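You operate a simulated robot arm through the tools that you are given. There is no shell and no other tool. Be economical: measure what you need, move in short steps, check, and stop when the job is done.

Carry out the task below with a simulated robot arm. There is one attempt and no reset: what you move stays moved.

TASK
Fetch the grey wool roll and set it on top of the empty can. Then fetch the green pump bottle and set it in the white open bin bag. Then open the outer vanity door, fetch the black top pink bottle and stand it on the cupboard under the basin and shut the door again. Keep to this order. Set down upright: grey wool roll, black top pink bottle.

It is judged by the outcome, as a careful person would: the job done as asked, and still so three seconds after it is handed in. It fails if anything else is knocked over, pushed out of place, dropped, spilled or broken.

THE ROBOT
A 6-joint arm with a fingered hand on a trunk, on a base that drives. Base frame: it is fixed to the floor where the robot stands at the start and does not move with it; the origin is under the middle of the robot, x ahead of it, y to its left, z up. Readings come in mm, rad, newtons and seconds.
With the tool pointing down near the work surface it reaches from about 320 to 800 mm from the robot's upright axis, wherever it stands. Its first joint turns from -2.007 to 2.007 rad. Places, roughly: cupboard under the basin [-3200, 1400, 100]; outer vanity door [-3000, 1500, 500]. Payload 4 kg.
The tool frame sits at the grasp point between the pads (the TCP): z along the fingers, y along the line on which they close. The tips reach 26 mm beyond it. Largest opening 164 mm; the body of the gripper starts 73 mm behind the TCP. The gripper is a hand of 5 fingers: y runs from the thumb to the fingers, the wrist lies at [0, 0, -239] in the tool frame.
Orientation is that of the tool frame in the base frame, as a unit quaternion [x, y, z, w]. With the fingers straight down and closing along the base's y, the tool's x points along the base's -x, its y along +y and its z along -z.

THE INTERFACE
- The arm moves only by the tool servo_tool. Its argument "commands" is one flat list of numbers, 6 for each row, row after row: the turn, a rotation vector about the tool's x, y, z in units of 4 degrees (1.0 is 4 degrees), then the shift along the tool's x, y, z in units of 20 mm (1.0 is 20 mm). In form: [wx, wy, wz, dx, dy, dz, wx, wy, wz, dx, dy, dz, ...]. A call has 1 to 20 rows; each row shifts and turns the commanded pose from where the row before left it, along the tool's axes as they then stand. A call with a number of a shift or a turn outside -1 to 1 is refused whole. Rows are played at 5 a second. More than 50 mm and 0.15 rad between two rows, and nothing of the call is played. Where a pose cannot be reached the arm comes as near as it can. A force on the tool above 40 N (or 10 N above the force at the start of the call, whichever is more), or a blocked arm, ends the call early, and 0.2 s more pass. In this call time passes only in rows, and 0.2 s behind the last. The reply holds the time, the measured pose of the TCP, the force on the tool along the base axes, the opening and the grip force, in the units named above and with some noise, with the torque about the TCP (base axes, N m) and any sound that the robot's microphone picked up.
- Cameras (640 x 400 px; columns grow to the right, rows downward): "scene" is now at [4.3, 145.1, 1818.8]; the picture's right is [-0.55, -0.83, 0.00], its down [-0.66, 0.44, -0.60] and it looks along [0.50, -0.33, -0.80] (base axes); focal length 292 px, centre (320, 200). "wrist" rides on the gripper at [51, -70, -93] in the tool frame; the picture's right is [0.81, 0.59, 0.00], its down [-0.43, 0.60, -0.68] and it looks along [-0.40, 0.55, 0.74] (tool axes); focal length 270 px, centre (320, 200). There is no depth. A picture from a camera that has moved, and an enlarged one, comes with that camera's place and axes in the base frame and with its lens.
- capture(camera): a new picture of that camera. The clock stands still meanwhile.
- lift_body(by): slides the trunk up (or, below 0, down) by that many mm; the arm and the scene camera ride with it, the base frame stays. It gives what a move gives, with no picture.
- drive_base(legs): drives the robot by 1 to 6 legs, each [ahead, left, turn to the left] in mm, mm and rad, along the robot's own axes; the way and the turn of a leg run together, so that a leg with both is an arc; at most 1500 mm and 3.142 rad a leg. The arm and the cameras ride along, it lands a little off, and it stops where it bumps. It gives what a move gives.
- finger_targets(finger1, finger2, finger3, finger4, thumb_bend): sets how far each is bent, from 0 (flat) to 1 (curled in); at 0.3 the hand is open as for a grip, at 0.7 the pads meet at the TCP. One left out holds its place. A second passes; each finger stops where it meets its share of the squeeze, and holds until it gets a number again. It is the only way to open and close the hand. It gives what a move gives, with no picture; readings hold the bend of each and the force on the fingers (four entries, about 0 where the hand has none), thumb and palm.
- aim_head(pan, tilt): turns the head with the scene camera to pan (to the left, within 2.705 rad either way) and tilt (down, from -0.506 to 1.204), counted from straight ahead of the robot. It gives what a move gives.
- inspect(camera, box): a new picture of the part [left, top, right, bottom] of that camera's present view, enlarged. The clock stands still meanwhile.
- sign_off(): hands the job in; it is judged then, once.

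Go step by step. Nothing tells you exact positions but the pictures and the camera data: compare them with the known pose of the tool, close in by small moves and look again before you grip or let go. The budget is 165 turns and 128 pictures, counting those below and the enlarged ones. Unless the task says otherwise, let go and move clear before handing in, and close with one line.

The tools are called after ">>>" by a JSON object that holds its "name" and its "arguments". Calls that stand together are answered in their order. servo_tool: Moves the arm, as the interface text tells. Its arguments: {"type":"object","properties":{"commands":{"type":"array"}},"required":["commands"]} The other tools are called the same way: lift_body (by) slides the trunk up or down; finger_targets (finger1, finger2, finger3, finger4, thumb_bend) moves the fingers one by one; drive_base (legs) drives the base; aim_head (pan, tilt) turns the head that bears the scene camera; capture (camera) takes a picture; inspect (camera, box) takes an enlarged picture of a part of a camera's view; sign_off () hands the job in.

At the start:

```text
clock: 0.0
eef_pos: [488.9, -37.3, 1373.3]
orientation: [0.0, 1.0, 0.0, 0.0]
force: [0.4, 0.0, 0.4]
wrist_torque: [0.01, 0.02, 0.01]
finger_gap: 163.9
finger_force: 0.0
shape: jaw
bend: [0.3, 0.3, 0.3, 0.3, 0.3]
finger forces: [0.0, 0.1, 0.1, 0.1, 0.0, 0.0]
trunk travel left (down, up): [-875.0, 115.0]
robot x, y, heading: [-1.9, 0.0, -0.001]
head pan, tilt: [-0.585, 0.922]
```

scene: 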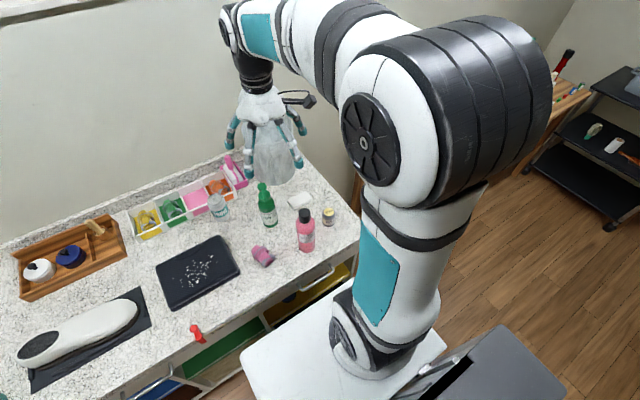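
wrist: 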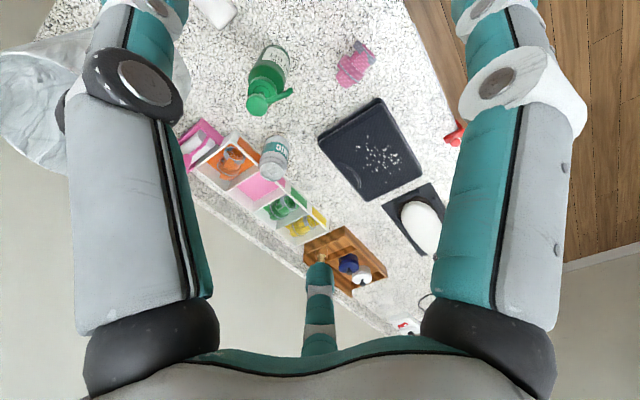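

I see a counter with a pump bottle, a pink bottle with a black top, and small trays. I can't yet identify the grey wool roll and the empty can, so I'll look closer.

>>> {"name": "inspect", "arguments": {"camera": "scene", "box": [120, 140, 360, 290]}}

>>> {"name": "inspect", "arguments": {"camera": "scene", "box": [0, 200, 240, 400]}}

>>> {"name": "aim_head", "arguments": {"pan": 0.5, "tilt": 0.8}}

>>> {"name": "capture", "arguments": {"camera": "scene"}}

```text
2.67 times, centred on (240, 215) of scene
camera zoom: at [4.3, 145.1, 1818.8], right [-0.55, -0.83, 0.0], down [-0.66, 0.44, -0.6], along [0.5, -0.33, -0.8], focal length 777 px, centre (533, 160)
```

zoom: 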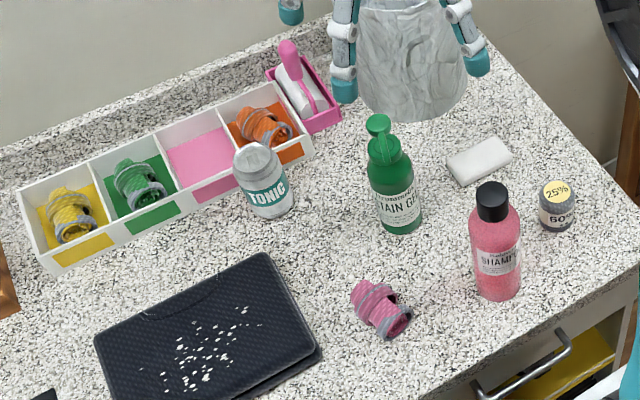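

```text
2.00 times, centred on (120, 300) of scene
camera zoom: at [4.3, 145.1, 1818.8], right [-0.55, -0.83, 0.0], down [-0.66, 0.44, -0.6], along [0.5, -0.33, -0.8], focal length 583 px, centre (720, 0)
```

zoom: 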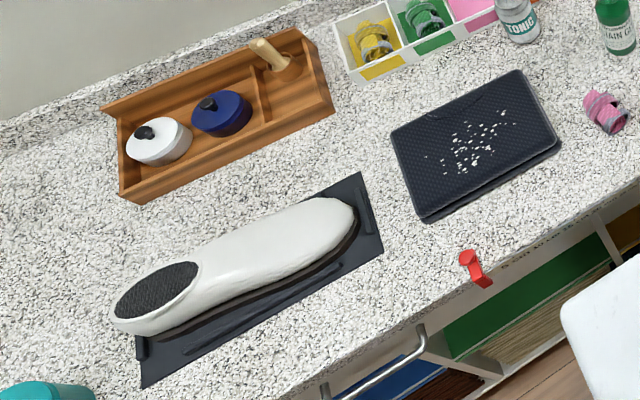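

```text
clock: 1.3
eef_pos: [488.7, -36.5, 1373.0]
orientation: [0.0, 1.0, 0.0, 0.0]
force: [-0.9, 0.4, -0.3]
wrist_torque: [-0.02, 0.02, 0.0]
finger_gap: 163.8
finger_force: 0.0
shape: jaw
bend: [0.3, 0.3, 0.3, 0.3, 0.3]
finger forces: [0.0, 0.0, 0.0, 0.0, 0.0, 0.0]
trunk travel left (down, up): [-875.0, 115.0]
robot x, y, heading: [2.3, -0.9, -0.001]
head pan, tilt: [0.499, 0.799]
```

```text
123 pictures are left
camera scene: at [13.2, 224.7, 1828.3], right [0.48, -0.88, 0.0], down [-0.63, -0.34, -0.7], along [0.61, 0.33, -0.72], focal length 292 px, centre (320, 200)
```

scene: 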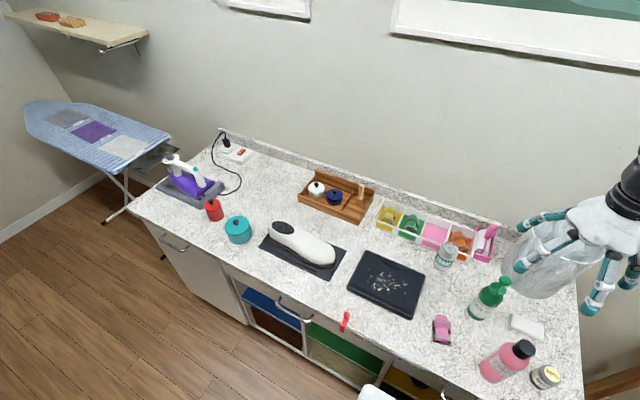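

The counter shows neither roll nor can; I'll look around the room.

>>> {"name": "aim_head", "arguments": {"pan": -1.3, "tilt": 0.5}}

>>> {"name": "capture", "arguments": {"camera": "scene"}}

>>> {"name": "aim_head", "arguments": {"pan": 1.6, "tilt": 0.4}}

>>> {"name": "capture", "arguments": {"camera": "scene"}}

>>> {"name": "aim_head", "arguments": {"pan": 2.6, "tilt": 0.4}}

>>> {"name": "capture", "arguments": {"camera": "scene"}}

>>> {"name": "aim_head", "arguments": {"pan": -2.2, "tilt": 0.4}}

>>> {"name": "capture", "arguments": {"camera": "scene"}}

```text
clock: 3.1
eef_pos: [488.1, -35.3, 1373.7]
orientation: [0.0, 1.0, 0.0, 0.0]
force: [-0.6, -0.5, 0.5]
wrist_torque: [-0.01, 0.02, 0.0]
finger_gap: 163.8
finger_force: 0.1
shape: jaw
bend: [0.3, 0.3, 0.3, 0.3, 0.3]
finger forces: [0.0, 0.0, 0.0, 0.0, 0.0, 0.0]
trunk travel left (down, up): [-875.0, 115.0]
robot x, y, heading: [-3.9, 5.7, 0.001]
head pan, tilt: [-1.3, 0.499]
```

```text
122 pictures are left
camera scene: at [-33.3, 98.5, 1854.2], right [-0.96, -0.27, 0.0], down [-0.13, 0.46, -0.88], along [0.24, -0.85, -0.48], focal length 292 px, centre (320, 200)
```

scene: 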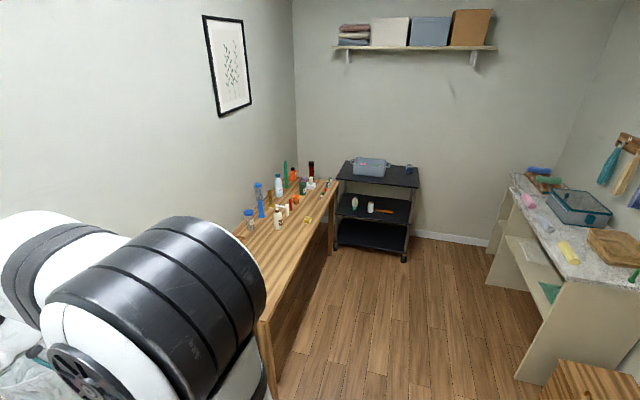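

```text
clock: 5.7
eef_pos: [489.7, -36.7, 1372.6]
orientation: [0.0, 1.0, 0.001, -0.001]
force: [-0.1, -0.1, -0.5]
wrist_torque: [-0.01, 0.02, -0.01]
finger_gap: 163.8
finger_force: 0.1
shape: jaw
bend: [0.3, 0.3, 0.3, 0.3, 0.3]
finger forces: [0.0, 0.1, 0.0, 0.0, 0.0, 0.1]
trunk travel left (down, up): [-875.0, 115.0]
robot x, y, heading: [-2.9, -2.6, -0.006]
head pan, tilt: [1.6, 0.4]
```

```text
121 pictures are left
camera scene: at [-60.4, 278.7, 1863.4], right [1.0, 0.03, 0.0], down [0.01, -0.39, -0.92], along [-0.03, 0.92, -0.39], focal length 292 px, centre (320, 200)
```

scene: 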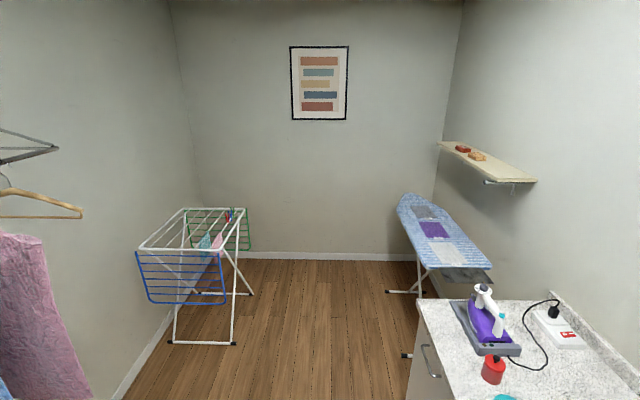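

```text
clock: 6.9
eef_pos: [488.6, -36.9, 1373.3]
orientation: [0.0, 1.0, 0.0, 0.0]
force: [0.3, -1.4, -0.5]
wrist_torque: [0.0, 0.01, 0.03]
finger_gap: 163.8
finger_force: 0.2
shape: jaw
bend: [0.3, 0.3, 0.3, 0.3, 0.3]
finger forces: [0.1, 0.0, 0.0, 0.0, 0.0, 0.0]
trunk travel left (down, up): [-875.0, 115.0]
robot x, y, heading: [3.0, 1.3, 0.001]
head pan, tilt: [2.601, 0.4]
```

```text
120 pictures are left
camera scene: at [-137.1, 233.9, 1863.4], right [0.52, 0.86, 0.0], down [0.33, -0.2, -0.92], along [-0.79, 0.47, -0.39], focal length 292 px, centre (320, 200)
```

scene: 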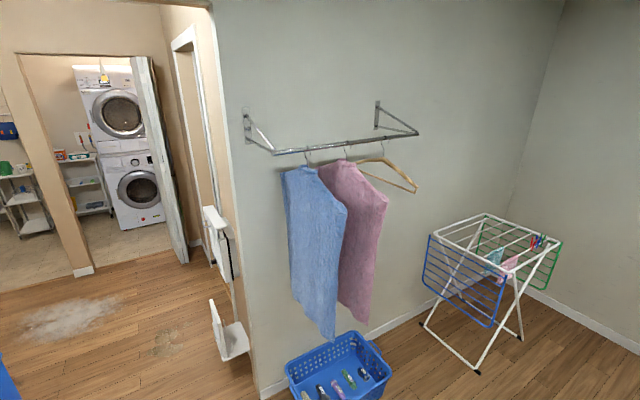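

```text
clock: 10.7
eef_pos: [488.0, -36.0, 1373.6]
orientation: [0.0, 1.0, 0.0, -0.001]
force: [-0.1, 1.8, -0.5]
wrist_torque: [0.03, -0.04, -0.02]
finger_gap: 163.8
finger_force: 0.0
shape: jaw
bend: [0.3, 0.3, 0.3, 0.3, 0.3]
finger forces: [0.1, 0.1, 0.0, 0.0, 0.1, 0.0]
trunk travel left (down, up): [-875.0, 115.0]
robot x, y, heading: [-0.6, -2.7, -0.0]
head pan, tilt: [-2.201, 0.4]
```

```text
119 pictures are left
camera scene: at [-112.3, 111.3, 1863.4], right [-0.81, 0.59, 0.0], down [0.23, 0.31, -0.92], along [-0.54, -0.74, -0.39], focal length 292 px, centre (320, 200)
```

scene: 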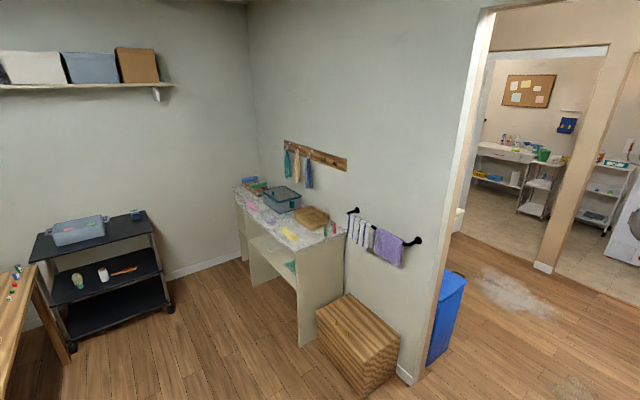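

>>> {"name": "aim_head", "arguments": {"pan": -1.1, "tilt": 0.5}}

>>> {"name": "inspect", "arguments": {"camera": "scene", "box": [260, 120, 500, 270]}}

>>> {"name": "aim_head", "arguments": {"pan": -1.9, "tilt": 0.5}}

>>> {"name": "inspect", "arguments": {"camera": "scene", "box": [240, 100, 480, 250]}}

>>> {"name": "aim_head", "arguments": {"pan": -2.705, "tilt": 0.4}}

>>> {"name": "capture", "arguments": {"camera": "scene"}}

>>> {"name": "inspect", "arguments": {"camera": "scene", "box": [120, 80, 360, 230]}}

```text
clock: 12.1
eef_pos: [487.9, -36.4, 1373.1]
orientation: [-0.001, 1.0, 0.001, 0.0]
force: [-0.3, 0.2, 0.4]
wrist_torque: [-0.01, 0.02, 0.0]
finger_gap: 164.1
finger_force: 0.0
shape: jaw
bend: [0.3, 0.3, 0.3, 0.3, 0.3]
finger forces: [0.1, 0.0, 0.0, 0.0, 0.0, 0.0]
trunk travel left (down, up): [-875.0, 115.0]
robot x, y, heading: [-0.9, 5.4, 0.0]
head pan, tilt: [-1.1, 0.499]
```

```text
2.67 times, centred on (380, 195) of scene
camera zoom: at [-16.5, 105.0, 1854.2], right [-0.89, -0.45, 0.0], down [-0.22, 0.43, -0.88], along [0.4, -0.78, -0.48], focal length 777 px, centre (160, 213)
```

zoom: 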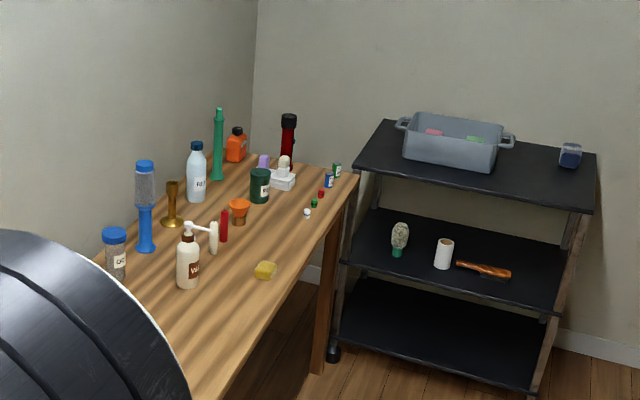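

```text
clock: 13.2
eef_pos: [487.8, -37.3, 1373.4]
orientation: [0.0, 1.0, -0.001, -0.001]
force: [0.5, 0.1, 0.6]
wrist_torque: [-0.02, -0.01, 0.0]
finger_gap: 163.8
finger_force: 0.2
shape: jaw
bend: [0.3, 0.3, 0.3, 0.3, 0.3]
finger forces: [0.0, 0.0, 0.0, 0.0, 0.0, 0.1]
trunk travel left (down, up): [-875.0, 115.0]
robot x, y, heading: [-1.7, 1.9, -0.004]
head pan, tilt: [-1.901, 0.499]
```

```text
2.67 times, centred on (360, 175) of scene
camera zoom: at [-87.1, 100.0, 1854.2], right [-0.95, 0.32, 0.0], down [0.15, 0.45, -0.88], along [-0.28, -0.83, -0.48], focal length 777 px, centre (213, 267)
```

zoom: 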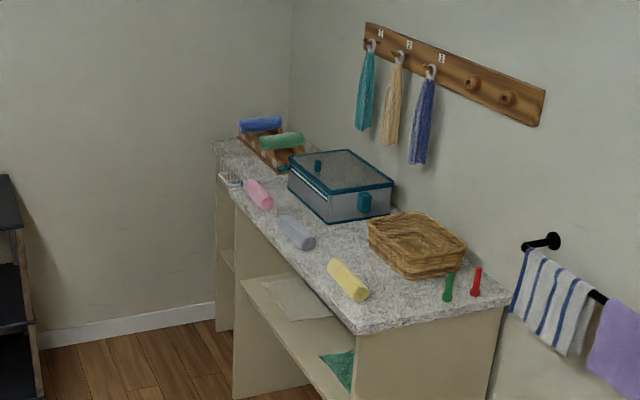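

```text
clock: 14.3
eef_pos: [488.3, -37.9, 1372.5]
orientation: [0.0, 1.0, 0.0, 0.0]
force: [0.2, 0.0, -0.9]
wrist_torque: [-0.03, -0.02, -0.05]
finger_gap: 163.8
finger_force: 0.1
shape: jaw
bend: [0.3, 0.3, 0.3, 0.3, 0.3]
finger forces: [0.1, 0.0, 0.0, 0.0, 0.0, 0.0]
trunk travel left (down, up): [-875.0, 115.0]
robot x, y, heading: [1.4, -1.8, 0.007]
head pan, tilt: [-2.7, 0.4]
```

```text
116 pictures are left
camera scene: at [-141.4, 146.5, 1863.4], right [-0.43, 0.9, 0.0], down [0.35, 0.17, -0.92], along [-0.83, -0.39, -0.39], focal length 292 px, centre (320, 200)
```

scene: 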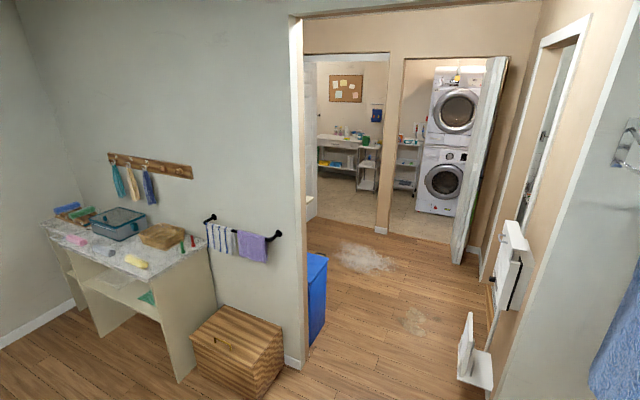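

```text
2.67 times, centred on (240, 155) of scene
camera zoom: at [-141.4, 146.5, 1863.4], right [-0.43, 0.9, 0.0], down [0.35, 0.17, -0.92], along [-0.83, -0.39, -0.39], focal length 777 px, centre (533, 320)
```

zoom: 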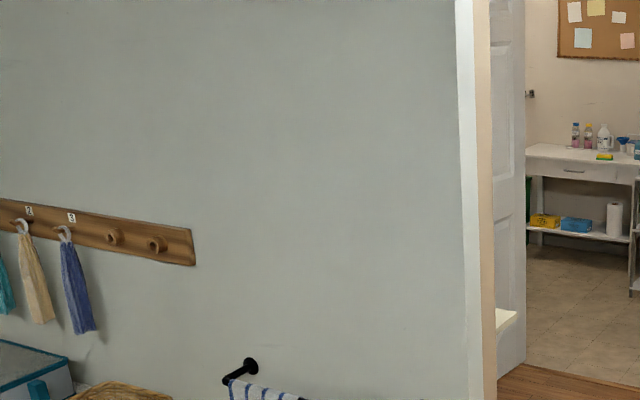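

The grey roll could be the one on the side table at about (-930,-1650); the can isn't certain yet. I'll back away from the counter and turn towards that end of the room to see better.

>>> {"name": "drive_base", "arguments": {"legs": [[-400, 0, 0], [0, 0, -1.57]]}}

>>> {"name": "aim_head", "arguments": {"pan": 0.6, "tilt": 0.5}}

>>> {"name": "capture", "arguments": {"camera": "scene"}}

>>> {"name": "aim_head", "arguments": {"pan": -0.8, "tilt": 0.6}}

>>> {"name": "capture", "arguments": {"camera": "scene"}}

>>> {"name": "aim_head", "arguments": {"pan": 1.4, "tilt": 0.6}}

>>> {"name": "capture", "arguments": {"camera": "scene"}}

```text
clock: 20.7
eef_pos: [-451.5, -485.2, 1372.6]
orientation: [0.724, 0.69, 0.0, 0.0]
force: [-0.4, 0.6, -0.2]
wrist_torque: [0.0, 0.01, 0.0]
finger_gap: 164.1
finger_force: 0.0
shape: jaw
bend: [0.3, 0.3, 0.3, 0.3, 0.3]
finger forces: [0.0, 0.0, 0.0, 0.0, 0.0, 0.0]
trunk travel left (down, up): [-875.0, 115.0]
robot x, y, heading: [-390.4, -2.1, -1.62]
head pan, tilt: [-2.7, 0.4]
```

```text
clock: 23.5
eef_pos: [-451.5, -484.9, 1373.0]
orientation: [0.724, 0.689, 0.0, 0.001]
force: [0.1, 0.1, -0.5]
wrist_torque: [0.02, 0.03, -0.05]
finger_gap: 163.8
finger_force: 0.0
shape: jaw
bend: [0.3, 0.3, 0.3, 0.3, 0.3]
finger forces: [0.1, 0.0, 0.0, 0.0, 0.1, 0.0]
trunk travel left (down, up): [-875.0, 115.0]
robot x, y, heading: [-389.6, 3.7, -1.619]
head pan, tilt: [0.6, 0.499]
```

```text
114 pictures are left
camera scene: at [-153.7, -25.1, 1854.2], right [-0.85, -0.52, 0.0], down [-0.25, 0.41, -0.88], along [0.46, -0.75, -0.48], focal length 292 px, centre (320, 200)
```

scene: 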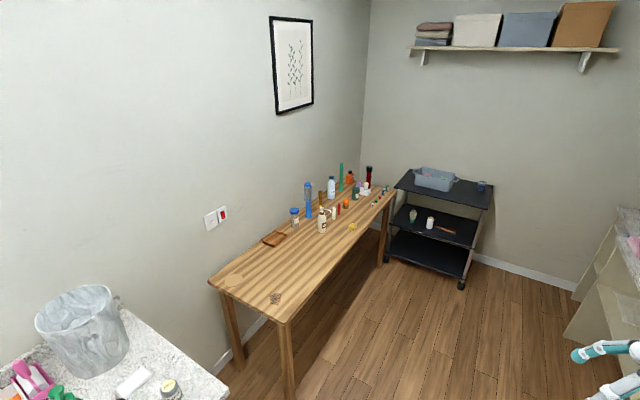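

```text
clock: 25.0
eef_pos: [-450.8, -485.0, 1373.5]
orientation: [0.724, 0.69, 0.0, 0.0]
force: [0.2, -0.4, 0.1]
wrist_torque: [-0.01, -0.01, 0.02]
finger_gap: 164.1
finger_force: 0.1
shape: jaw
bend: [0.3, 0.3, 0.3, 0.3, 0.3]
finger forces: [0.1, 0.0, 0.0, 0.0, 0.0, 0.0]
trunk travel left (down, up): [-875.0, 115.0]
robot x, y, heading: [-390.7, 3.0, -1.62]
head pan, tilt: [-0.799, 0.6]
```

```text
113 pictures are left
camera scene: at [-267.6, -6.1, 1845.1], right [-0.66, 0.75, 0.0], down [0.42, 0.37, -0.83], along [-0.62, -0.55, -0.56], focal length 292 px, centre (320, 200)
```

scene: 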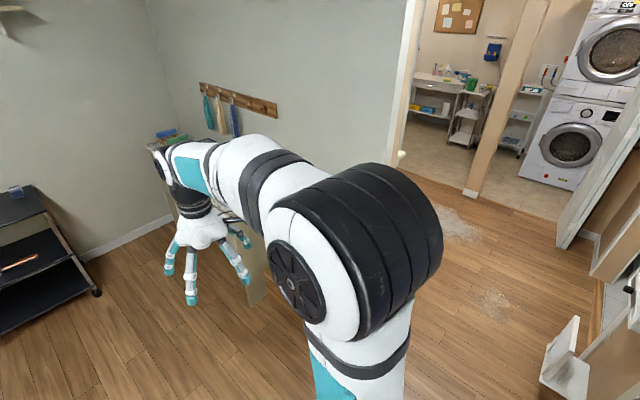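

```text
clock: 27.1
eef_pos: [-452.3, -485.5, 1373.0]
orientation: [0.724, 0.689, 0.0, 0.0]
force: [0.3, -0.7, 0.8]
wrist_torque: [0.01, -0.01, 0.0]
finger_gap: 163.9
finger_force: 0.0
shape: jaw
bend: [0.3, 0.3, 0.3, 0.3, 0.3]
finger forces: [0.0, 0.1, 0.1, 0.0, 0.0, 0.1]
trunk travel left (down, up): [-875.0, 115.0]
robot x, y, heading: [-395.8, -1.2, -1.623]
head pan, tilt: [1.4, 0.6]
```

```text
112 pictures are left
camera scene: at [-115.1, 33.1, 1845.1], right [-0.22, -0.98, 0.0], down [-0.55, 0.12, -0.83], along [0.81, -0.18, -0.56], focal length 292 px, centre (320, 200)
```

scene: 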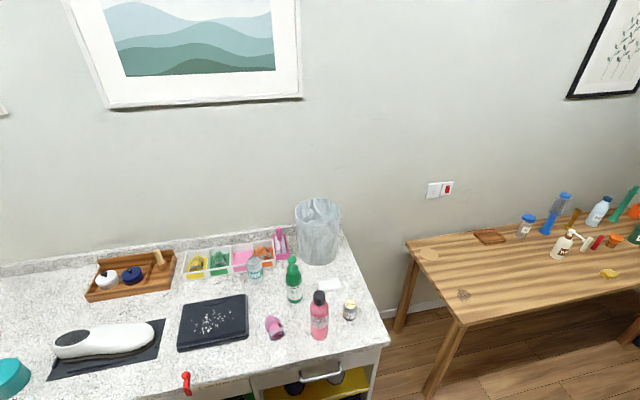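

The bin bag stands at the back corner of the counter, beside the pump bottle and the pink bottle. I'll examine the small grey jar and the bench items for the can and the roll.

>>> {"name": "inspect", "arguments": {"camera": "scene", "box": [260, 190, 380, 350]}}

>>> {"name": "inspect", "arguments": {"camera": "scene", "box": [480, 180, 640, 280]}}

>>> {"name": "drive_base", "arguments": {"legs": [[500, 0, 0]]}}

>>> {"name": "aim_head", "arguments": {"pan": 0.5, "tilt": 0.6}}

>>> {"name": "capture", "arguments": {"camera": "scene"}}

>>> {"name": "inspect", "arguments": {"camera": "scene", "box": [240, 80, 480, 230]}}

```text
2.50 times, centred on (320, 270) of scene
camera zoom: at [-115.1, 33.1, 1845.1], right [-0.22, -0.98, 0.0], down [-0.55, 0.12, -0.83], along [0.81, -0.18, -0.56], focal length 729 px, centre (320, 25)
```

zoom: 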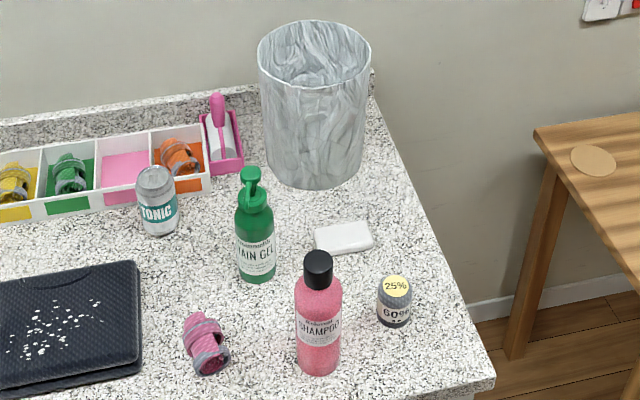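

```text
4.00 times, centred on (560, 230) of scene
camera zoom: at [-115.1, 33.1, 1845.1], right [-0.22, -0.98, 0.0], down [-0.55, 0.12, -0.83], along [0.81, -0.18, -0.56], focal length 1166 px, centre (-640, 80)
```

zoom: 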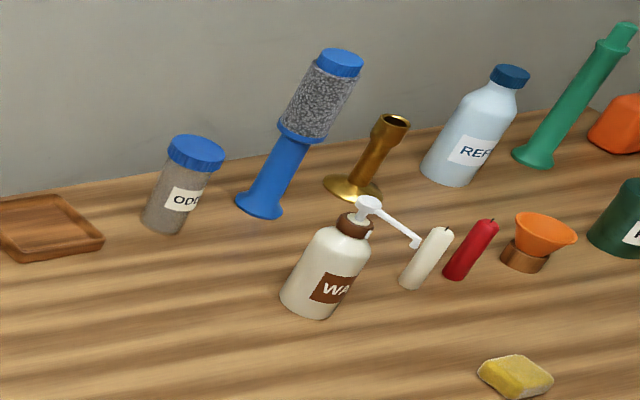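

```text
clock: 30.0
eef_pos: [-483.0, -972.6, 1373.5]
orientation: [0.727, 0.686, 0.0, 0.0]
force: [-0.3, 0.0, -0.5]
wrist_torque: [0.04, 0.0, 0.02]
finger_gap: 164.2
finger_force: 0.0
shape: jaw
bend: [0.3, 0.3, 0.3, 0.3, 0.3]
finger forces: [0.0, 0.0, 0.0, 0.1, 0.0, 0.0]
trunk travel left (down, up): [-875.0, 115.0]
robot x, y, heading: [-414.0, -486.2, -1.628]
head pan, tilt: [1.4, 0.6]
```

```text
clock: 31.2
eef_pos: [-483.5, -971.5, 1373.0]
orientation: [0.727, 0.687, 0.0, 0.0]
force: [0.7, 0.3, 0.2]
wrist_torque: [0.01, 0.01, -0.02]
finger_gap: 163.9
finger_force: 0.1
shape: jaw
bend: [0.3, 0.3, 0.3, 0.3, 0.3]
finger forces: [0.1, 0.0, 0.0, 0.0, 0.0, 0.0]
trunk travel left (down, up): [-875.0, 115.0]
robot x, y, heading: [-417.2, -486.0, -1.63]
head pan, tilt: [0.499, 0.6]
```

```text
109 pictures are left
camera scene: at [-189.3, -516.4, 1845.1], right [-0.9, -0.43, 0.0], down [-0.24, 0.51, -0.83], along [0.35, -0.75, -0.56], focal length 292 px, centre (320, 200)
```

scene: 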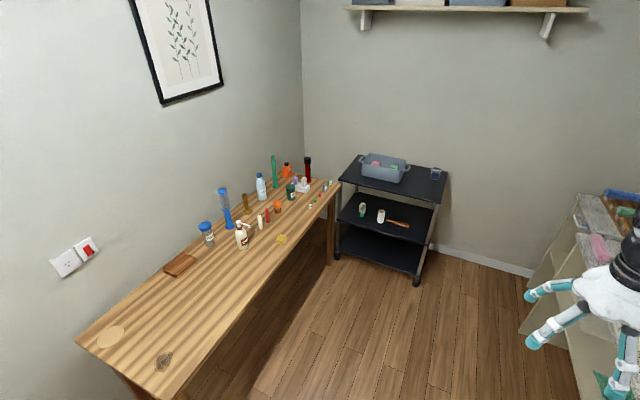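

```text
2.67 times, centred on (360, 155) of scene
camera zoom: at [-189.3, -516.4, 1845.1], right [-0.9, -0.43, 0.0], down [-0.24, 0.51, -0.83], along [0.35, -0.75, -0.56], focal length 777 px, centre (213, 320)
```

zoom: 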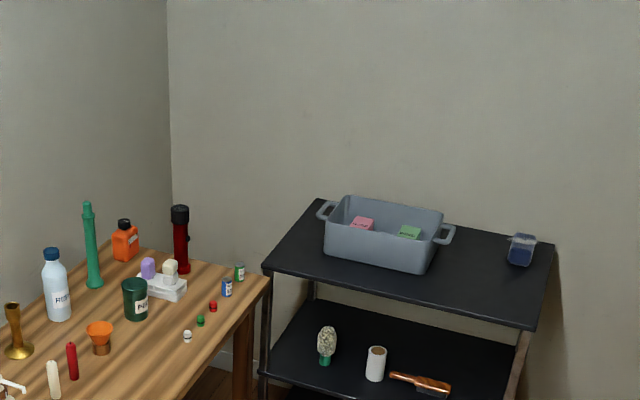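

The trolley and bench show no clear can. I'll look at the side table with the rolls, then closer at the counter.

>>> {"name": "aim_head", "arguments": {"pan": -0.9, "tilt": 0.6}}

>>> {"name": "capture", "arguments": {"camera": "scene"}}

>>> {"name": "capture", "arguments": {"camera": "wrist"}}

>>> {"name": "aim_head", "arguments": {"pan": -0.3, "tilt": 0.7}}

>>> {"name": "capture", "arguments": {"camera": "scene"}}

```text
clock: 32.7
eef_pos: [-482.3, -971.0, 1373.6]
orientation: [0.727, 0.686, 0.0, 0.0]
force: [0.4, 0.0, -0.4]
wrist_torque: [-0.01, 0.02, 0.02]
finger_gap: 163.7
finger_force: 0.2
shape: jaw
bend: [0.3, 0.3, 0.3, 0.3, 0.3]
finger forces: [0.0, 0.0, 0.1, 0.0, 0.0, 0.1]
trunk travel left (down, up): [-875.0, 115.0]
robot x, y, heading: [-417.2, -484.8, -1.634]
head pan, tilt: [-0.901, 0.6]
```

```text
107 pictures are left
camera scene: at [-299.4, -487.4, 1845.1], right [-0.57, 0.82, 0.0], down [0.46, 0.32, -0.83], along [-0.68, -0.47, -0.56], focal length 292 px, centre (320, 200)
```

scene: 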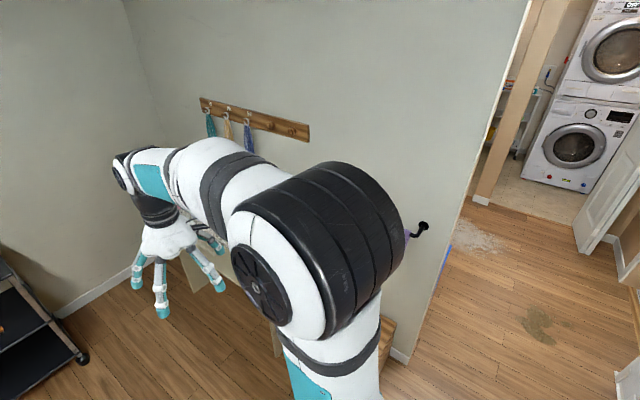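

```text
106 pictures are left
camera wrist: at [-550.3, -917.5, 1466.2], right [0.63, 0.77, 0.0], down [0.57, -0.47, 0.68], along [0.52, -0.43, -0.74], focal length 270 px, centre (320, 200)
```

wrist: 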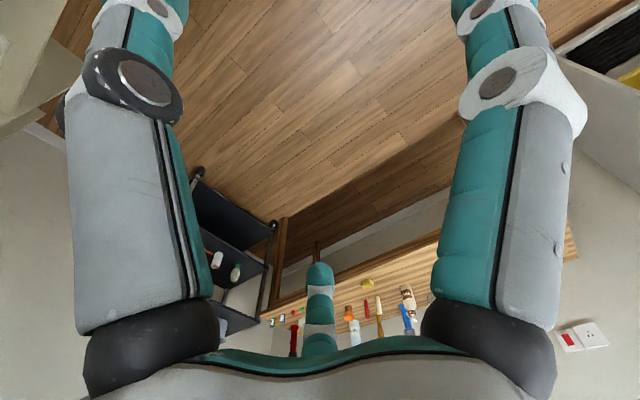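

```text
clock: 33.7
eef_pos: [-483.6, -971.3, 1372.4]
orientation: [0.727, 0.687, 0.0, -0.001]
force: [0.2, -0.5, 0.0]
wrist_torque: [-0.03, -0.05, 0.06]
finger_gap: 164.1
finger_force: 0.0
shape: jaw
bend: [0.3, 0.3, 0.3, 0.3, 0.3]
finger forces: [0.0, 0.1, 0.0, 0.0, 0.1, 0.0]
trunk travel left (down, up): [-875.0, 115.0]
robot x, y, heading: [-420.5, -489.0, -1.628]
head pan, tilt: [-0.3, 0.7]
```

```text
105 pictures are left
camera scene: at [-257.0, -516.1, 1836.5], right [-0.94, 0.35, 0.0], down [0.23, 0.6, -0.77], along [-0.27, -0.72, -0.64], focal length 292 px, centre (320, 200)
```

scene: 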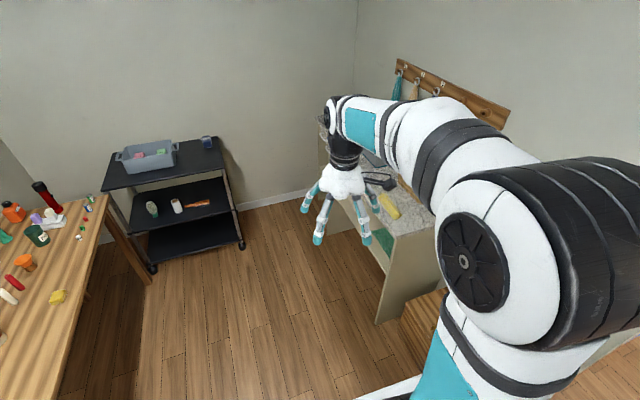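

>>> {"name": "drive_base", "arguments": {"legs": [[0, 0, -0.9]]}}

>>> {"name": "aim_head", "arguments": {"pan": 0.6, "tilt": 0.7}}

>>> {"name": "capture", "arguments": {"camera": "scene"}}

>>> {"name": "inspect", "arguments": {"camera": "scene", "box": [240, 100, 480, 250]}}

```text
clock: 36.5
eef_pos: [-843.7, -727.2, 1373.0]
orientation: [0.956, 0.292, 0.0, 0.0]
force: [-0.5, -0.6, 0.1]
wrist_torque: [0.01, -0.03, -0.02]
finger_gap: 164.0
finger_force: 0.1
shape: jaw
bend: [0.3, 0.3, 0.3, 0.3, 0.3]
finger forces: [0.1, 0.0, 0.0, 0.0, 0.1, 0.1]
trunk travel left (down, up): [-875.0, 115.0]
robot x, y, heading: [-415.1, -484.9, -2.548]
head pan, tilt: [-0.3, 0.7]
```

```text
clock: 37.7
eef_pos: [-844.3, -727.0, 1374.8]
orientation: [0.957, 0.292, -0.001, 0.0]
force: [0.1, 0.6, 0.4]
wrist_torque: [0.04, -0.03, 0.0]
finger_gap: 164.0
finger_force: 0.1
shape: jaw
bend: [0.3, 0.3, 0.3, 0.3, 0.3]
finger forces: [0.0, 0.1, 0.1, 0.0, 0.1, 0.0]
trunk travel left (down, up): [-875.0, 115.0]
robot x, y, heading: [-415.1, -489.1, -2.552]
head pan, tilt: [0.6, 0.7]
```

```text
104 pictures are left
camera scene: at [-294.3, -685.2, 1836.5], right [-0.93, 0.37, 0.0], down [0.24, 0.6, -0.76], along [-0.28, -0.71, -0.64], focal length 292 px, centre (320, 200)
```

scene: 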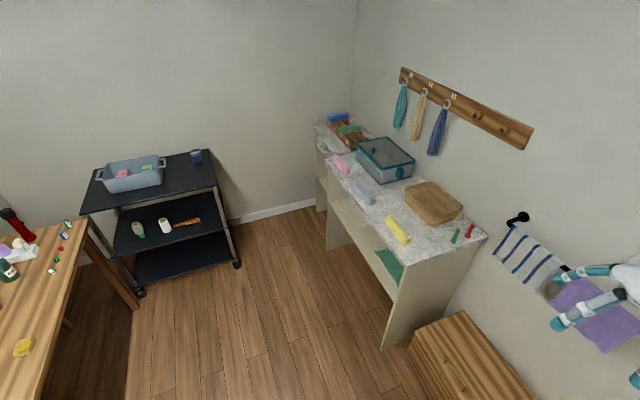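

```text
2.67 times, centred on (360, 175) of scene
camera zoom: at [-294.3, -685.2, 1836.5], right [-0.93, 0.37, 0.0], down [0.24, 0.6, -0.76], along [-0.28, -0.71, -0.64], focal length 777 px, centre (213, 267)
```

zoom: 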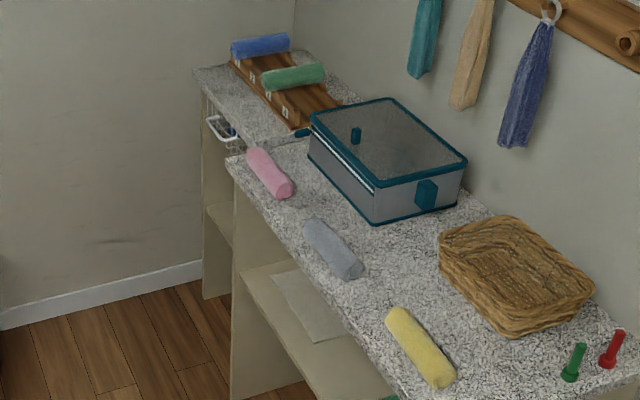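

These are coloured cloth rolls, with a grey one among them; no can yet. I'll explore the other rooms through the doorway to find the can and the vanity.

>>> {"name": "drive_base", "arguments": {"legs": [[0, 0, -0.88], [1500, 0, 0]]}}

>>> {"name": "aim_head", "arguments": {"pan": 0.3, "tilt": 0.4}}

>>> {"name": "capture", "arguments": {"camera": "scene"}}

>>> {"name": "aim_head", "arguments": {"pan": -0.9, "tilt": 0.5}}

>>> {"name": "capture", "arguments": {"camera": "scene"}}

>>> {"name": "aim_head", "arguments": {"pan": 1.3, "tilt": 0.5}}

>>> {"name": "capture", "arguments": {"camera": "scene"}}

```text
clock: 47.4
eef_pos: [-2349.1, 35.4, 1372.7]
orientation: [0.994, -0.111, 0.0, 0.0]
force: [-0.4, 0.2, -0.3]
wrist_torque: [-0.01, 0.03, 0.0]
finger_gap: 163.9
finger_force: 0.1
shape: jaw
bend: [0.3, 0.3, 0.3, 0.3, 0.3]
finger forces: [0.0, 0.0, 0.1, 0.0, 0.1, 0.0]
trunk travel left (down, up): [-875.0, 115.0]
robot x, y, heading: [-1880.6, -106.1, 2.925]
head pan, tilt: [0.6, 0.7]
```

```text
clock: 48.2
eef_pos: [-2346.7, 35.3, 1373.0]
orientation: [0.994, -0.112, 0.0, 0.0]
force: [0.2, -0.5, -0.2]
wrist_torque: [-0.03, 0.03, -0.02]
finger_gap: 163.8
finger_force: 0.1
shape: jaw
bend: [0.3, 0.3, 0.3, 0.3, 0.3]
finger forces: [0.0, 0.0, 0.0, 0.1, 0.0, 0.0]
trunk travel left (down, up): [-875.0, 115.0]
robot x, y, heading: [-1879.3, -110.5, 2.918]
head pan, tilt: [0.3, 0.4]
```

```text
102 pictures are left
camera scene: at [-1952.8, -309.6, 1863.3], right [-0.08, 1.0, 0.0], down [0.39, 0.03, -0.92], along [-0.92, -0.07, -0.39], focal length 292 px, centre (320, 200)
```

scene: 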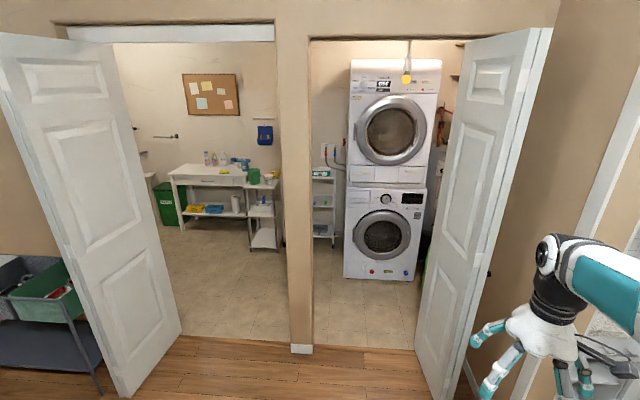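

```text
clock: 49.6
eef_pos: [-2348.2, 36.2, 1373.6]
orientation: [0.994, -0.111, 0.0, 0.0]
force: [0.3, -0.9, -0.6]
wrist_torque: [-0.01, -0.02, 0.02]
finger_gap: 163.8
finger_force: 0.0
shape: jaw
bend: [0.3, 0.3, 0.3, 0.3, 0.3]
finger forces: [0.1, 0.0, 0.1, 0.0, 0.1, 0.1]
trunk travel left (down, up): [-875.0, 115.0]
robot x, y, heading: [-1882.5, -106.8, 2.917]
head pan, tilt: [-0.901, 0.499]
```

```text
101 pictures are left
camera scene: at [-1899.9, -220.3, 1854.2], right [0.9, 0.43, 0.0], down [0.21, -0.43, -0.88], along [-0.38, 0.79, -0.48], focal length 292 px, centre (320, 200)
```

scene: 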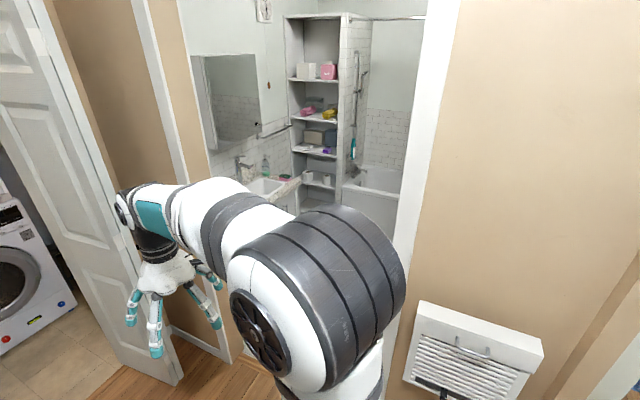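

```text
clock: 51.7
eef_pos: [-2347.9, 33.8, 1373.5]
orientation: [0.994, -0.111, 0.001, 0.0]
force: [0.5, -0.2, -0.2]
wrist_torque: [0.03, -0.03, 0.03]
finger_gap: 163.7
finger_force: 0.0
shape: jaw
bend: [0.3, 0.3, 0.3, 0.3, 0.3]
finger forces: [0.0, 0.1, 0.0, 0.0, 0.0, 0.0]
trunk travel left (down, up): [-875.0, 115.0]
robot x, y, heading: [-1882.8, -111.6, 2.913]
head pan, tilt: [1.3, 0.499]
```

```text
100 pictures are left
camera scene: at [-1903.7, -382.4, 1854.2], right [-0.88, 0.47, 0.0], down [0.23, 0.42, -0.88], along [-0.42, -0.77, -0.48], focal length 292 px, centre (320, 200)
```

scene: 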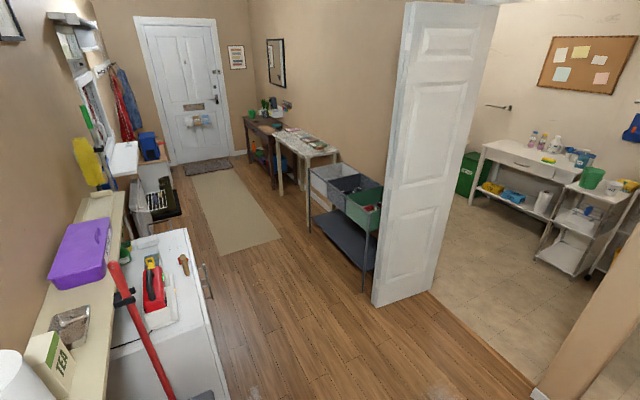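

The bathroom with the vanity is beyond the door to the north. I'll check the laundry table and hallway for a can before going back.

>>> {"name": "inspect", "arguments": {"camera": "scene", "box": [440, 100, 640, 260]}}

>>> {"name": "inspect", "arguments": {"camera": "scene", "box": [230, 80, 400, 230]}}

>>> {"name": "inspect", "arguments": {"camera": "scene", "box": [0, 180, 240, 400]}}

```text
2.50 times, centred on (540, 180) of scene
camera zoom: at [-1903.7, -382.4, 1854.2], right [-0.88, 0.47, 0.0], down [0.23, 0.42, -0.88], along [-0.42, -0.77, -0.48], focal length 729 px, centre (-230, 250)
```

zoom: 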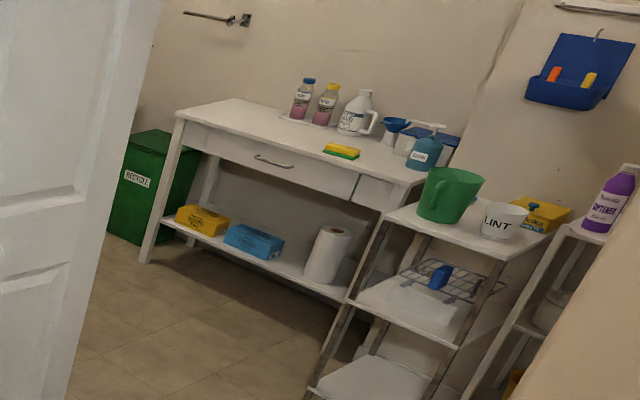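

```text
2.67 times, centred on (315, 155) of scene
camera zoom: at [-1903.7, -382.4, 1854.2], right [-0.88, 0.47, 0.0], down [0.23, 0.42, -0.88], along [-0.42, -0.77, -0.48], focal length 777 px, centre (333, 320)
```

zoom: 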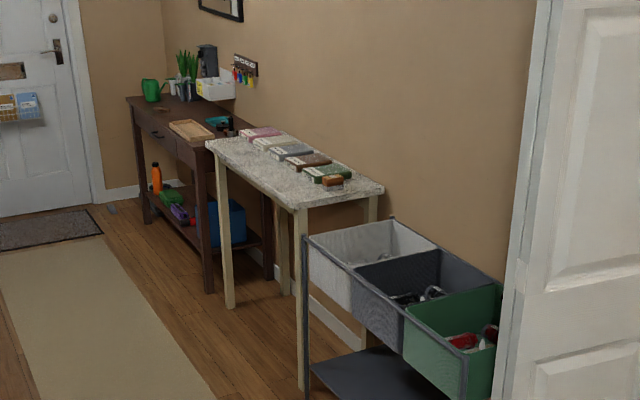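

```text
1.82 times, centred on (120, 290) of scene
camera zoom: at [-1903.7, -382.4, 1854.2], right [-0.88, 0.47, 0.0], down [0.23, 0.42, -0.88], along [-0.42, -0.77, -0.48], focal length 530 px, centre (684, 36)
```

zoom: 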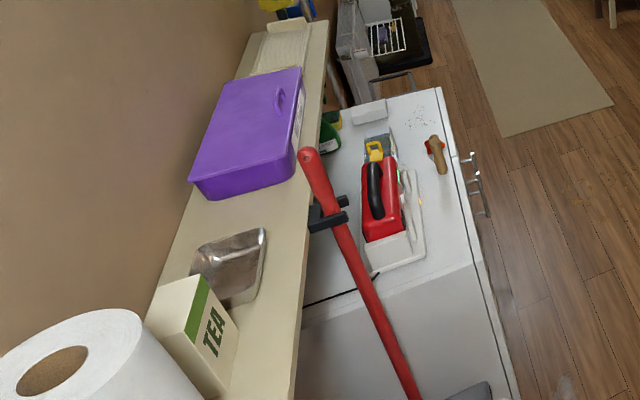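

No can there, so the counter's TONIC can is the candidate. I'll drive back to the counter for a close look.

>>> {"name": "drive_base", "arguments": {"legs": [[0, 0, -2.915], [1500, 0, 0]]}}

```text
clock: 66.1
eef_pos: [156.3, -55.2, 1373.6]
orientation: [-0.031, 1.0, 0.001, 0.001]
force: [0.1, 0.7, 0.1]
wrist_torque: [-0.03, 0.04, 0.0]
finger_gap: 163.7
finger_force: 0.0
shape: jaw
bend: [0.3, 0.3, 0.3, 0.3, 0.3]
finger forces: [0.1, 0.0, 0.0, 0.0, 0.0, 0.0]
trunk travel left (down, up): [-875.0, 115.0]
robot x, y, heading: [-333.5, -46.9, 0.065]
head pan, tilt: [1.3, 0.499]
```

>>> {"name": "drive_base", "arguments": {"legs": [[0, 0, -0.065], [310, -60, 0]]}}

>>> {"name": "aim_head", "arguments": {"pan": -0.5, "tilt": 0.92}}

>>> {"name": "inspect", "arguments": {"camera": "scene", "box": [160, 100, 400, 280]}}

>>> {"name": "capture", "arguments": {"camera": "wrist"}}

```text
clock: 68.7
eef_pos: [469.0, -149.2, 1371.9]
orientation: [0.0, 1.0, 0.0, 0.0]
force: [-0.6, -1.1, -0.4]
wrist_torque: [0.0, 0.04, 0.01]
finger_gap: 164.0
finger_force: 0.1
shape: jaw
bend: [0.3, 0.3, 0.3, 0.3, 0.3]
finger forces: [0.1, 0.1, 0.0, 0.1, 0.0, 0.0]
trunk travel left (down, up): [-875.0, 115.0]
robot x, y, heading: [-20.6, -110.1, -0.0]
head pan, tilt: [1.3, 0.499]
```

```text
clock: 70.5
eef_pos: [469.1, -149.1, 1372.1]
orientation: [0.001, 1.0, 0.001, -0.001]
force: [0.0, -0.2, 0.4]
wrist_torque: [-0.01, -0.02, -0.01]
finger_gap: 164.0
finger_force: 0.0
shape: jaw
bend: [0.3, 0.3, 0.3, 0.3, 0.3]
finger forces: [0.0, 0.1, 0.0, 0.0, 0.0, 0.1]
trunk travel left (down, up): [-875.0, 115.0]
robot x, y, heading: [-19.2, -110.8, 0.005]
head pan, tilt: [-0.499, 0.92]
```

```text
2.22 times, centred on (280, 190) of scene
camera zoom: at [-11.3, 38.5, 1818.9], right [-0.48, -0.88, 0.0], down [-0.7, 0.38, -0.61], along [0.53, -0.29, -0.8], focal length 648 px, centre (409, 222)
```

zoom: 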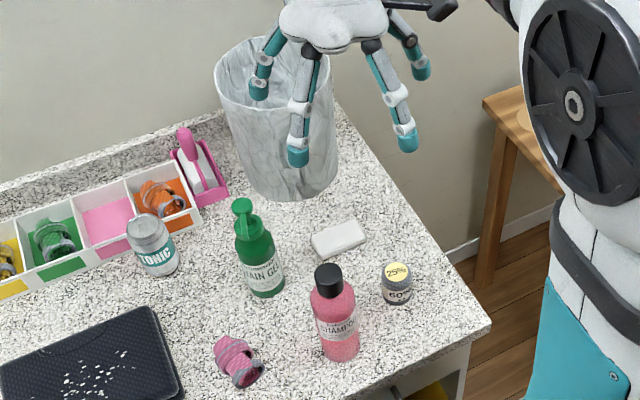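

```text
95 pictures are left
camera wrist: at [417.7, -219.5, 1466.3], right [-0.81, 0.59, 0.0], down [0.43, 0.59, 0.68], along [0.4, 0.55, -0.74], focal length 270 px, centre (320, 200)
```

wrist: 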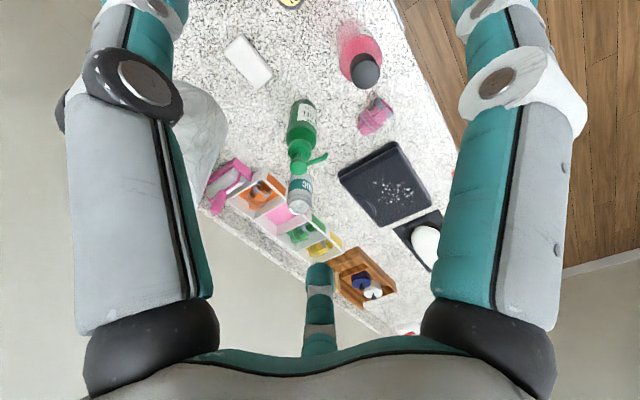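

>>> {"name": "inspect", "arguments": {"camera": "scene", "box": [205, 185, 265, 235]}}

>>> {"name": "inspect", "arguments": {"camera": "scene", "box": [310, 200, 370, 250]}}

```text
8.00 times, centred on (235, 210) of scene
camera zoom: at [-11.3, 38.5, 1818.9], right [-0.48, -0.88, 0.0], down [-0.7, 0.38, -0.61], along [0.53, -0.29, -0.8], focal length 2332 px, centre (1000, 120)
```

zoom: 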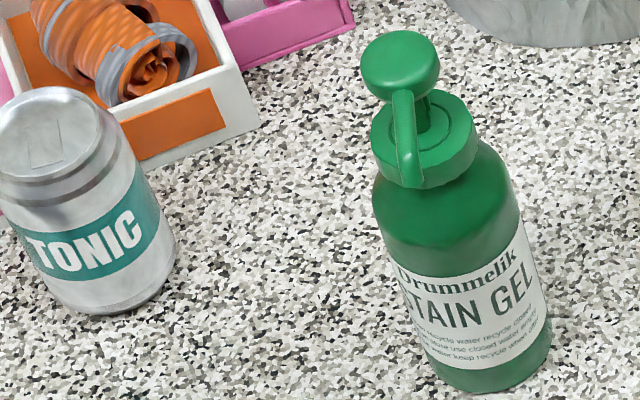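

```text
8.00 times, centred on (340, 225) of scene
camera zoom: at [-11.3, 38.5, 1818.9], right [-0.48, -0.88, 0.0], down [-0.7, 0.38, -0.61], along [0.53, -0.29, -0.8], focal length 2332 px, centre (160, 0)
```

zoom: 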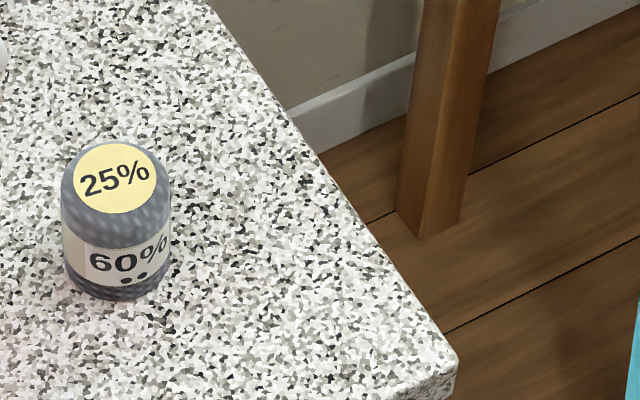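

The small cylinder with the "60%" band is evidently the grey wool roll, at about (485,-207,900–963), and TONIC is the can, at about (729,118). I'll check how much room the base has in front of the counter.

>>> {"name": "aim_head", "arguments": {"pan": 0.3, "tilt": 1.204}}

>>> {"name": "capture", "arguments": {"camera": "scene"}}

```text
clock: 71.7
eef_pos: [468.8, -148.4, 1372.1]
orientation: [0.0, 1.0, -0.001, 0.0]
force: [0.2, -0.2, -0.9]
wrist_torque: [0.0, 0.02, 0.02]
finger_gap: 163.6
finger_force: 0.1
shape: jaw
bend: [0.3, 0.3, 0.3, 0.3, 0.3]
finger forces: [0.0, 0.0, 0.0, 0.1, 0.0, 0.1]
trunk travel left (down, up): [-875.0, 115.0]
robot x, y, heading: [-19.4, -108.0, 0.001]
head pan, tilt: [0.3, 1.201]
```

```text
92 pictures are left
camera scene: at [-23.2, 90.6, 1800.6], right [0.29, -0.96, 0.0], down [-0.89, -0.27, -0.36], along [0.35, 0.11, -0.93], focal length 292 px, centre (320, 200)
```

scene: 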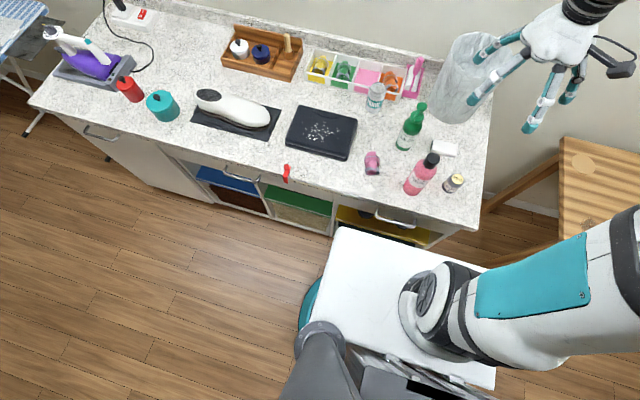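

The base plate sits roughly 230 mm ahead of its axis, so there is a little room to move forward. I'll turn the hand 90° so it closes along x, clear of the shampoo, and look.

>>> {"name": "servo_tool", "arguments": {"commands": [0, 0, -1, 0, 0, 0, 0, 0, -1, 0, 0, 0, 0, 0, -1, 0, 0, 0, 0, 0, -1, 0, 0, 0, 0, 0, -1, 0, 0, 0, 0, 0, -1, 0, 0, 0, 0, 0, -1, 0, 0, 0, 0, 0, -1, 0, 0, 0, 0, 0, -1, 0, 0, 0, 0, 0, -1, 0, 0, 0, 0, 0, -1, 0, 0, 0, 0, 0, -1, 0, 0, 0, 0, 0, -1, 0, 0, 0, 0, 0, -1, 0, 0, 0, 0, 0, -1, 0, 0, 0, 0, 0, -1, 0, 0, 0, 0, 0, -1, 0, 0, 0, 0, 0, -1, 0, 0, 0, 0, 0, -1, 0, 0, 0, 0, 0, -1, 0, 0, 0]}}

>>> {"name": "servo_tool", "arguments": {"commands": [0, 0, -1, 0, 0, 0, 0, 0, -1, 0, 0, 0, 0, 0, -0.5, 1, 0, 1, 0, 0, 0, 1, 0, 1, 0, 0, 0, 1, 0, 1, 0, 0, 0, 0, -0.8, 1, 0, 0, 0, 0, 0, 1, 0, 0, 0, 0, 0, 1, 0, 0, 0, 0, 0, 1]}}

>>> {"name": "capture", "arguments": {"camera": "wrist"}}

```text
clock: 75.8
eef_pos: [470.1, -135.9, 1373.1]
orientation: [-0.639, 0.769, -0.003, -0.002]
force: [-0.4, 0.1, -0.5]
wrist_torque: [-0.02, -0.01, -0.03]
finger_gap: 163.7
finger_force: 0.0
shape: jaw
bend: [0.3, 0.3, 0.3, 0.3, 0.3]
finger forces: [0.0, 0.1, 0.1, 0.0, 0.0, 0.0]
out of reach, approached as far as the arm can: row 20
trunk travel left (down, up): [-875.0, 115.0]
robot x, y, heading: [-16.7, -112.5, -0.005]
head pan, tilt: [0.3, 1.201]
```

```text
clock: 77.8
eef_pos: [473.5, -59.0, 1227.9]
orientation: [-0.706, 0.708, -0.002, 0.0]
force: [-0.2, 0.6, 1.3]
wrist_torque: [0.0, -0.04, 0.0]
finger_gap: 164.0
finger_force: 0.1
shape: jaw
bend: [0.3, 0.3, 0.3, 0.3, 0.3]
finger forces: [0.0, 0.0, 0.1, 0.1, 0.1, 0.1]
out of reach, approached as far as the arm can: row 1, 2, 3, 4, 5, 6
trunk travel left (down, up): [-875.0, 115.0]
robot x, y, heading: [-20.8, -112.7, 0.002]
head pan, tilt: [0.3, 1.201]
```

```text
91 pictures are left
camera wrist: at [541.7, -109.8, 1321.1], right [-0.59, -0.81, 0.0], down [-0.59, 0.44, 0.68], along [-0.55, 0.4, -0.74], focal length 270 px, centre (320, 200)
```

wrist: 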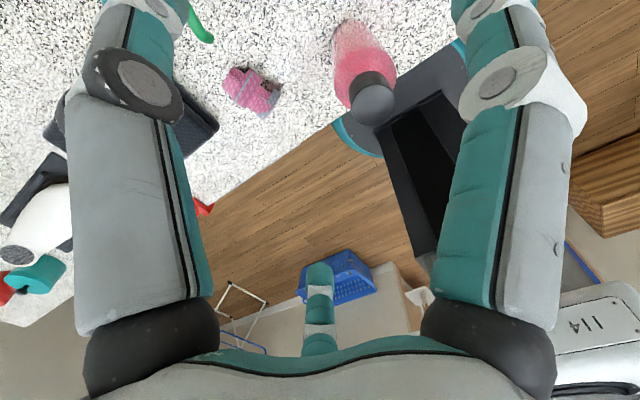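

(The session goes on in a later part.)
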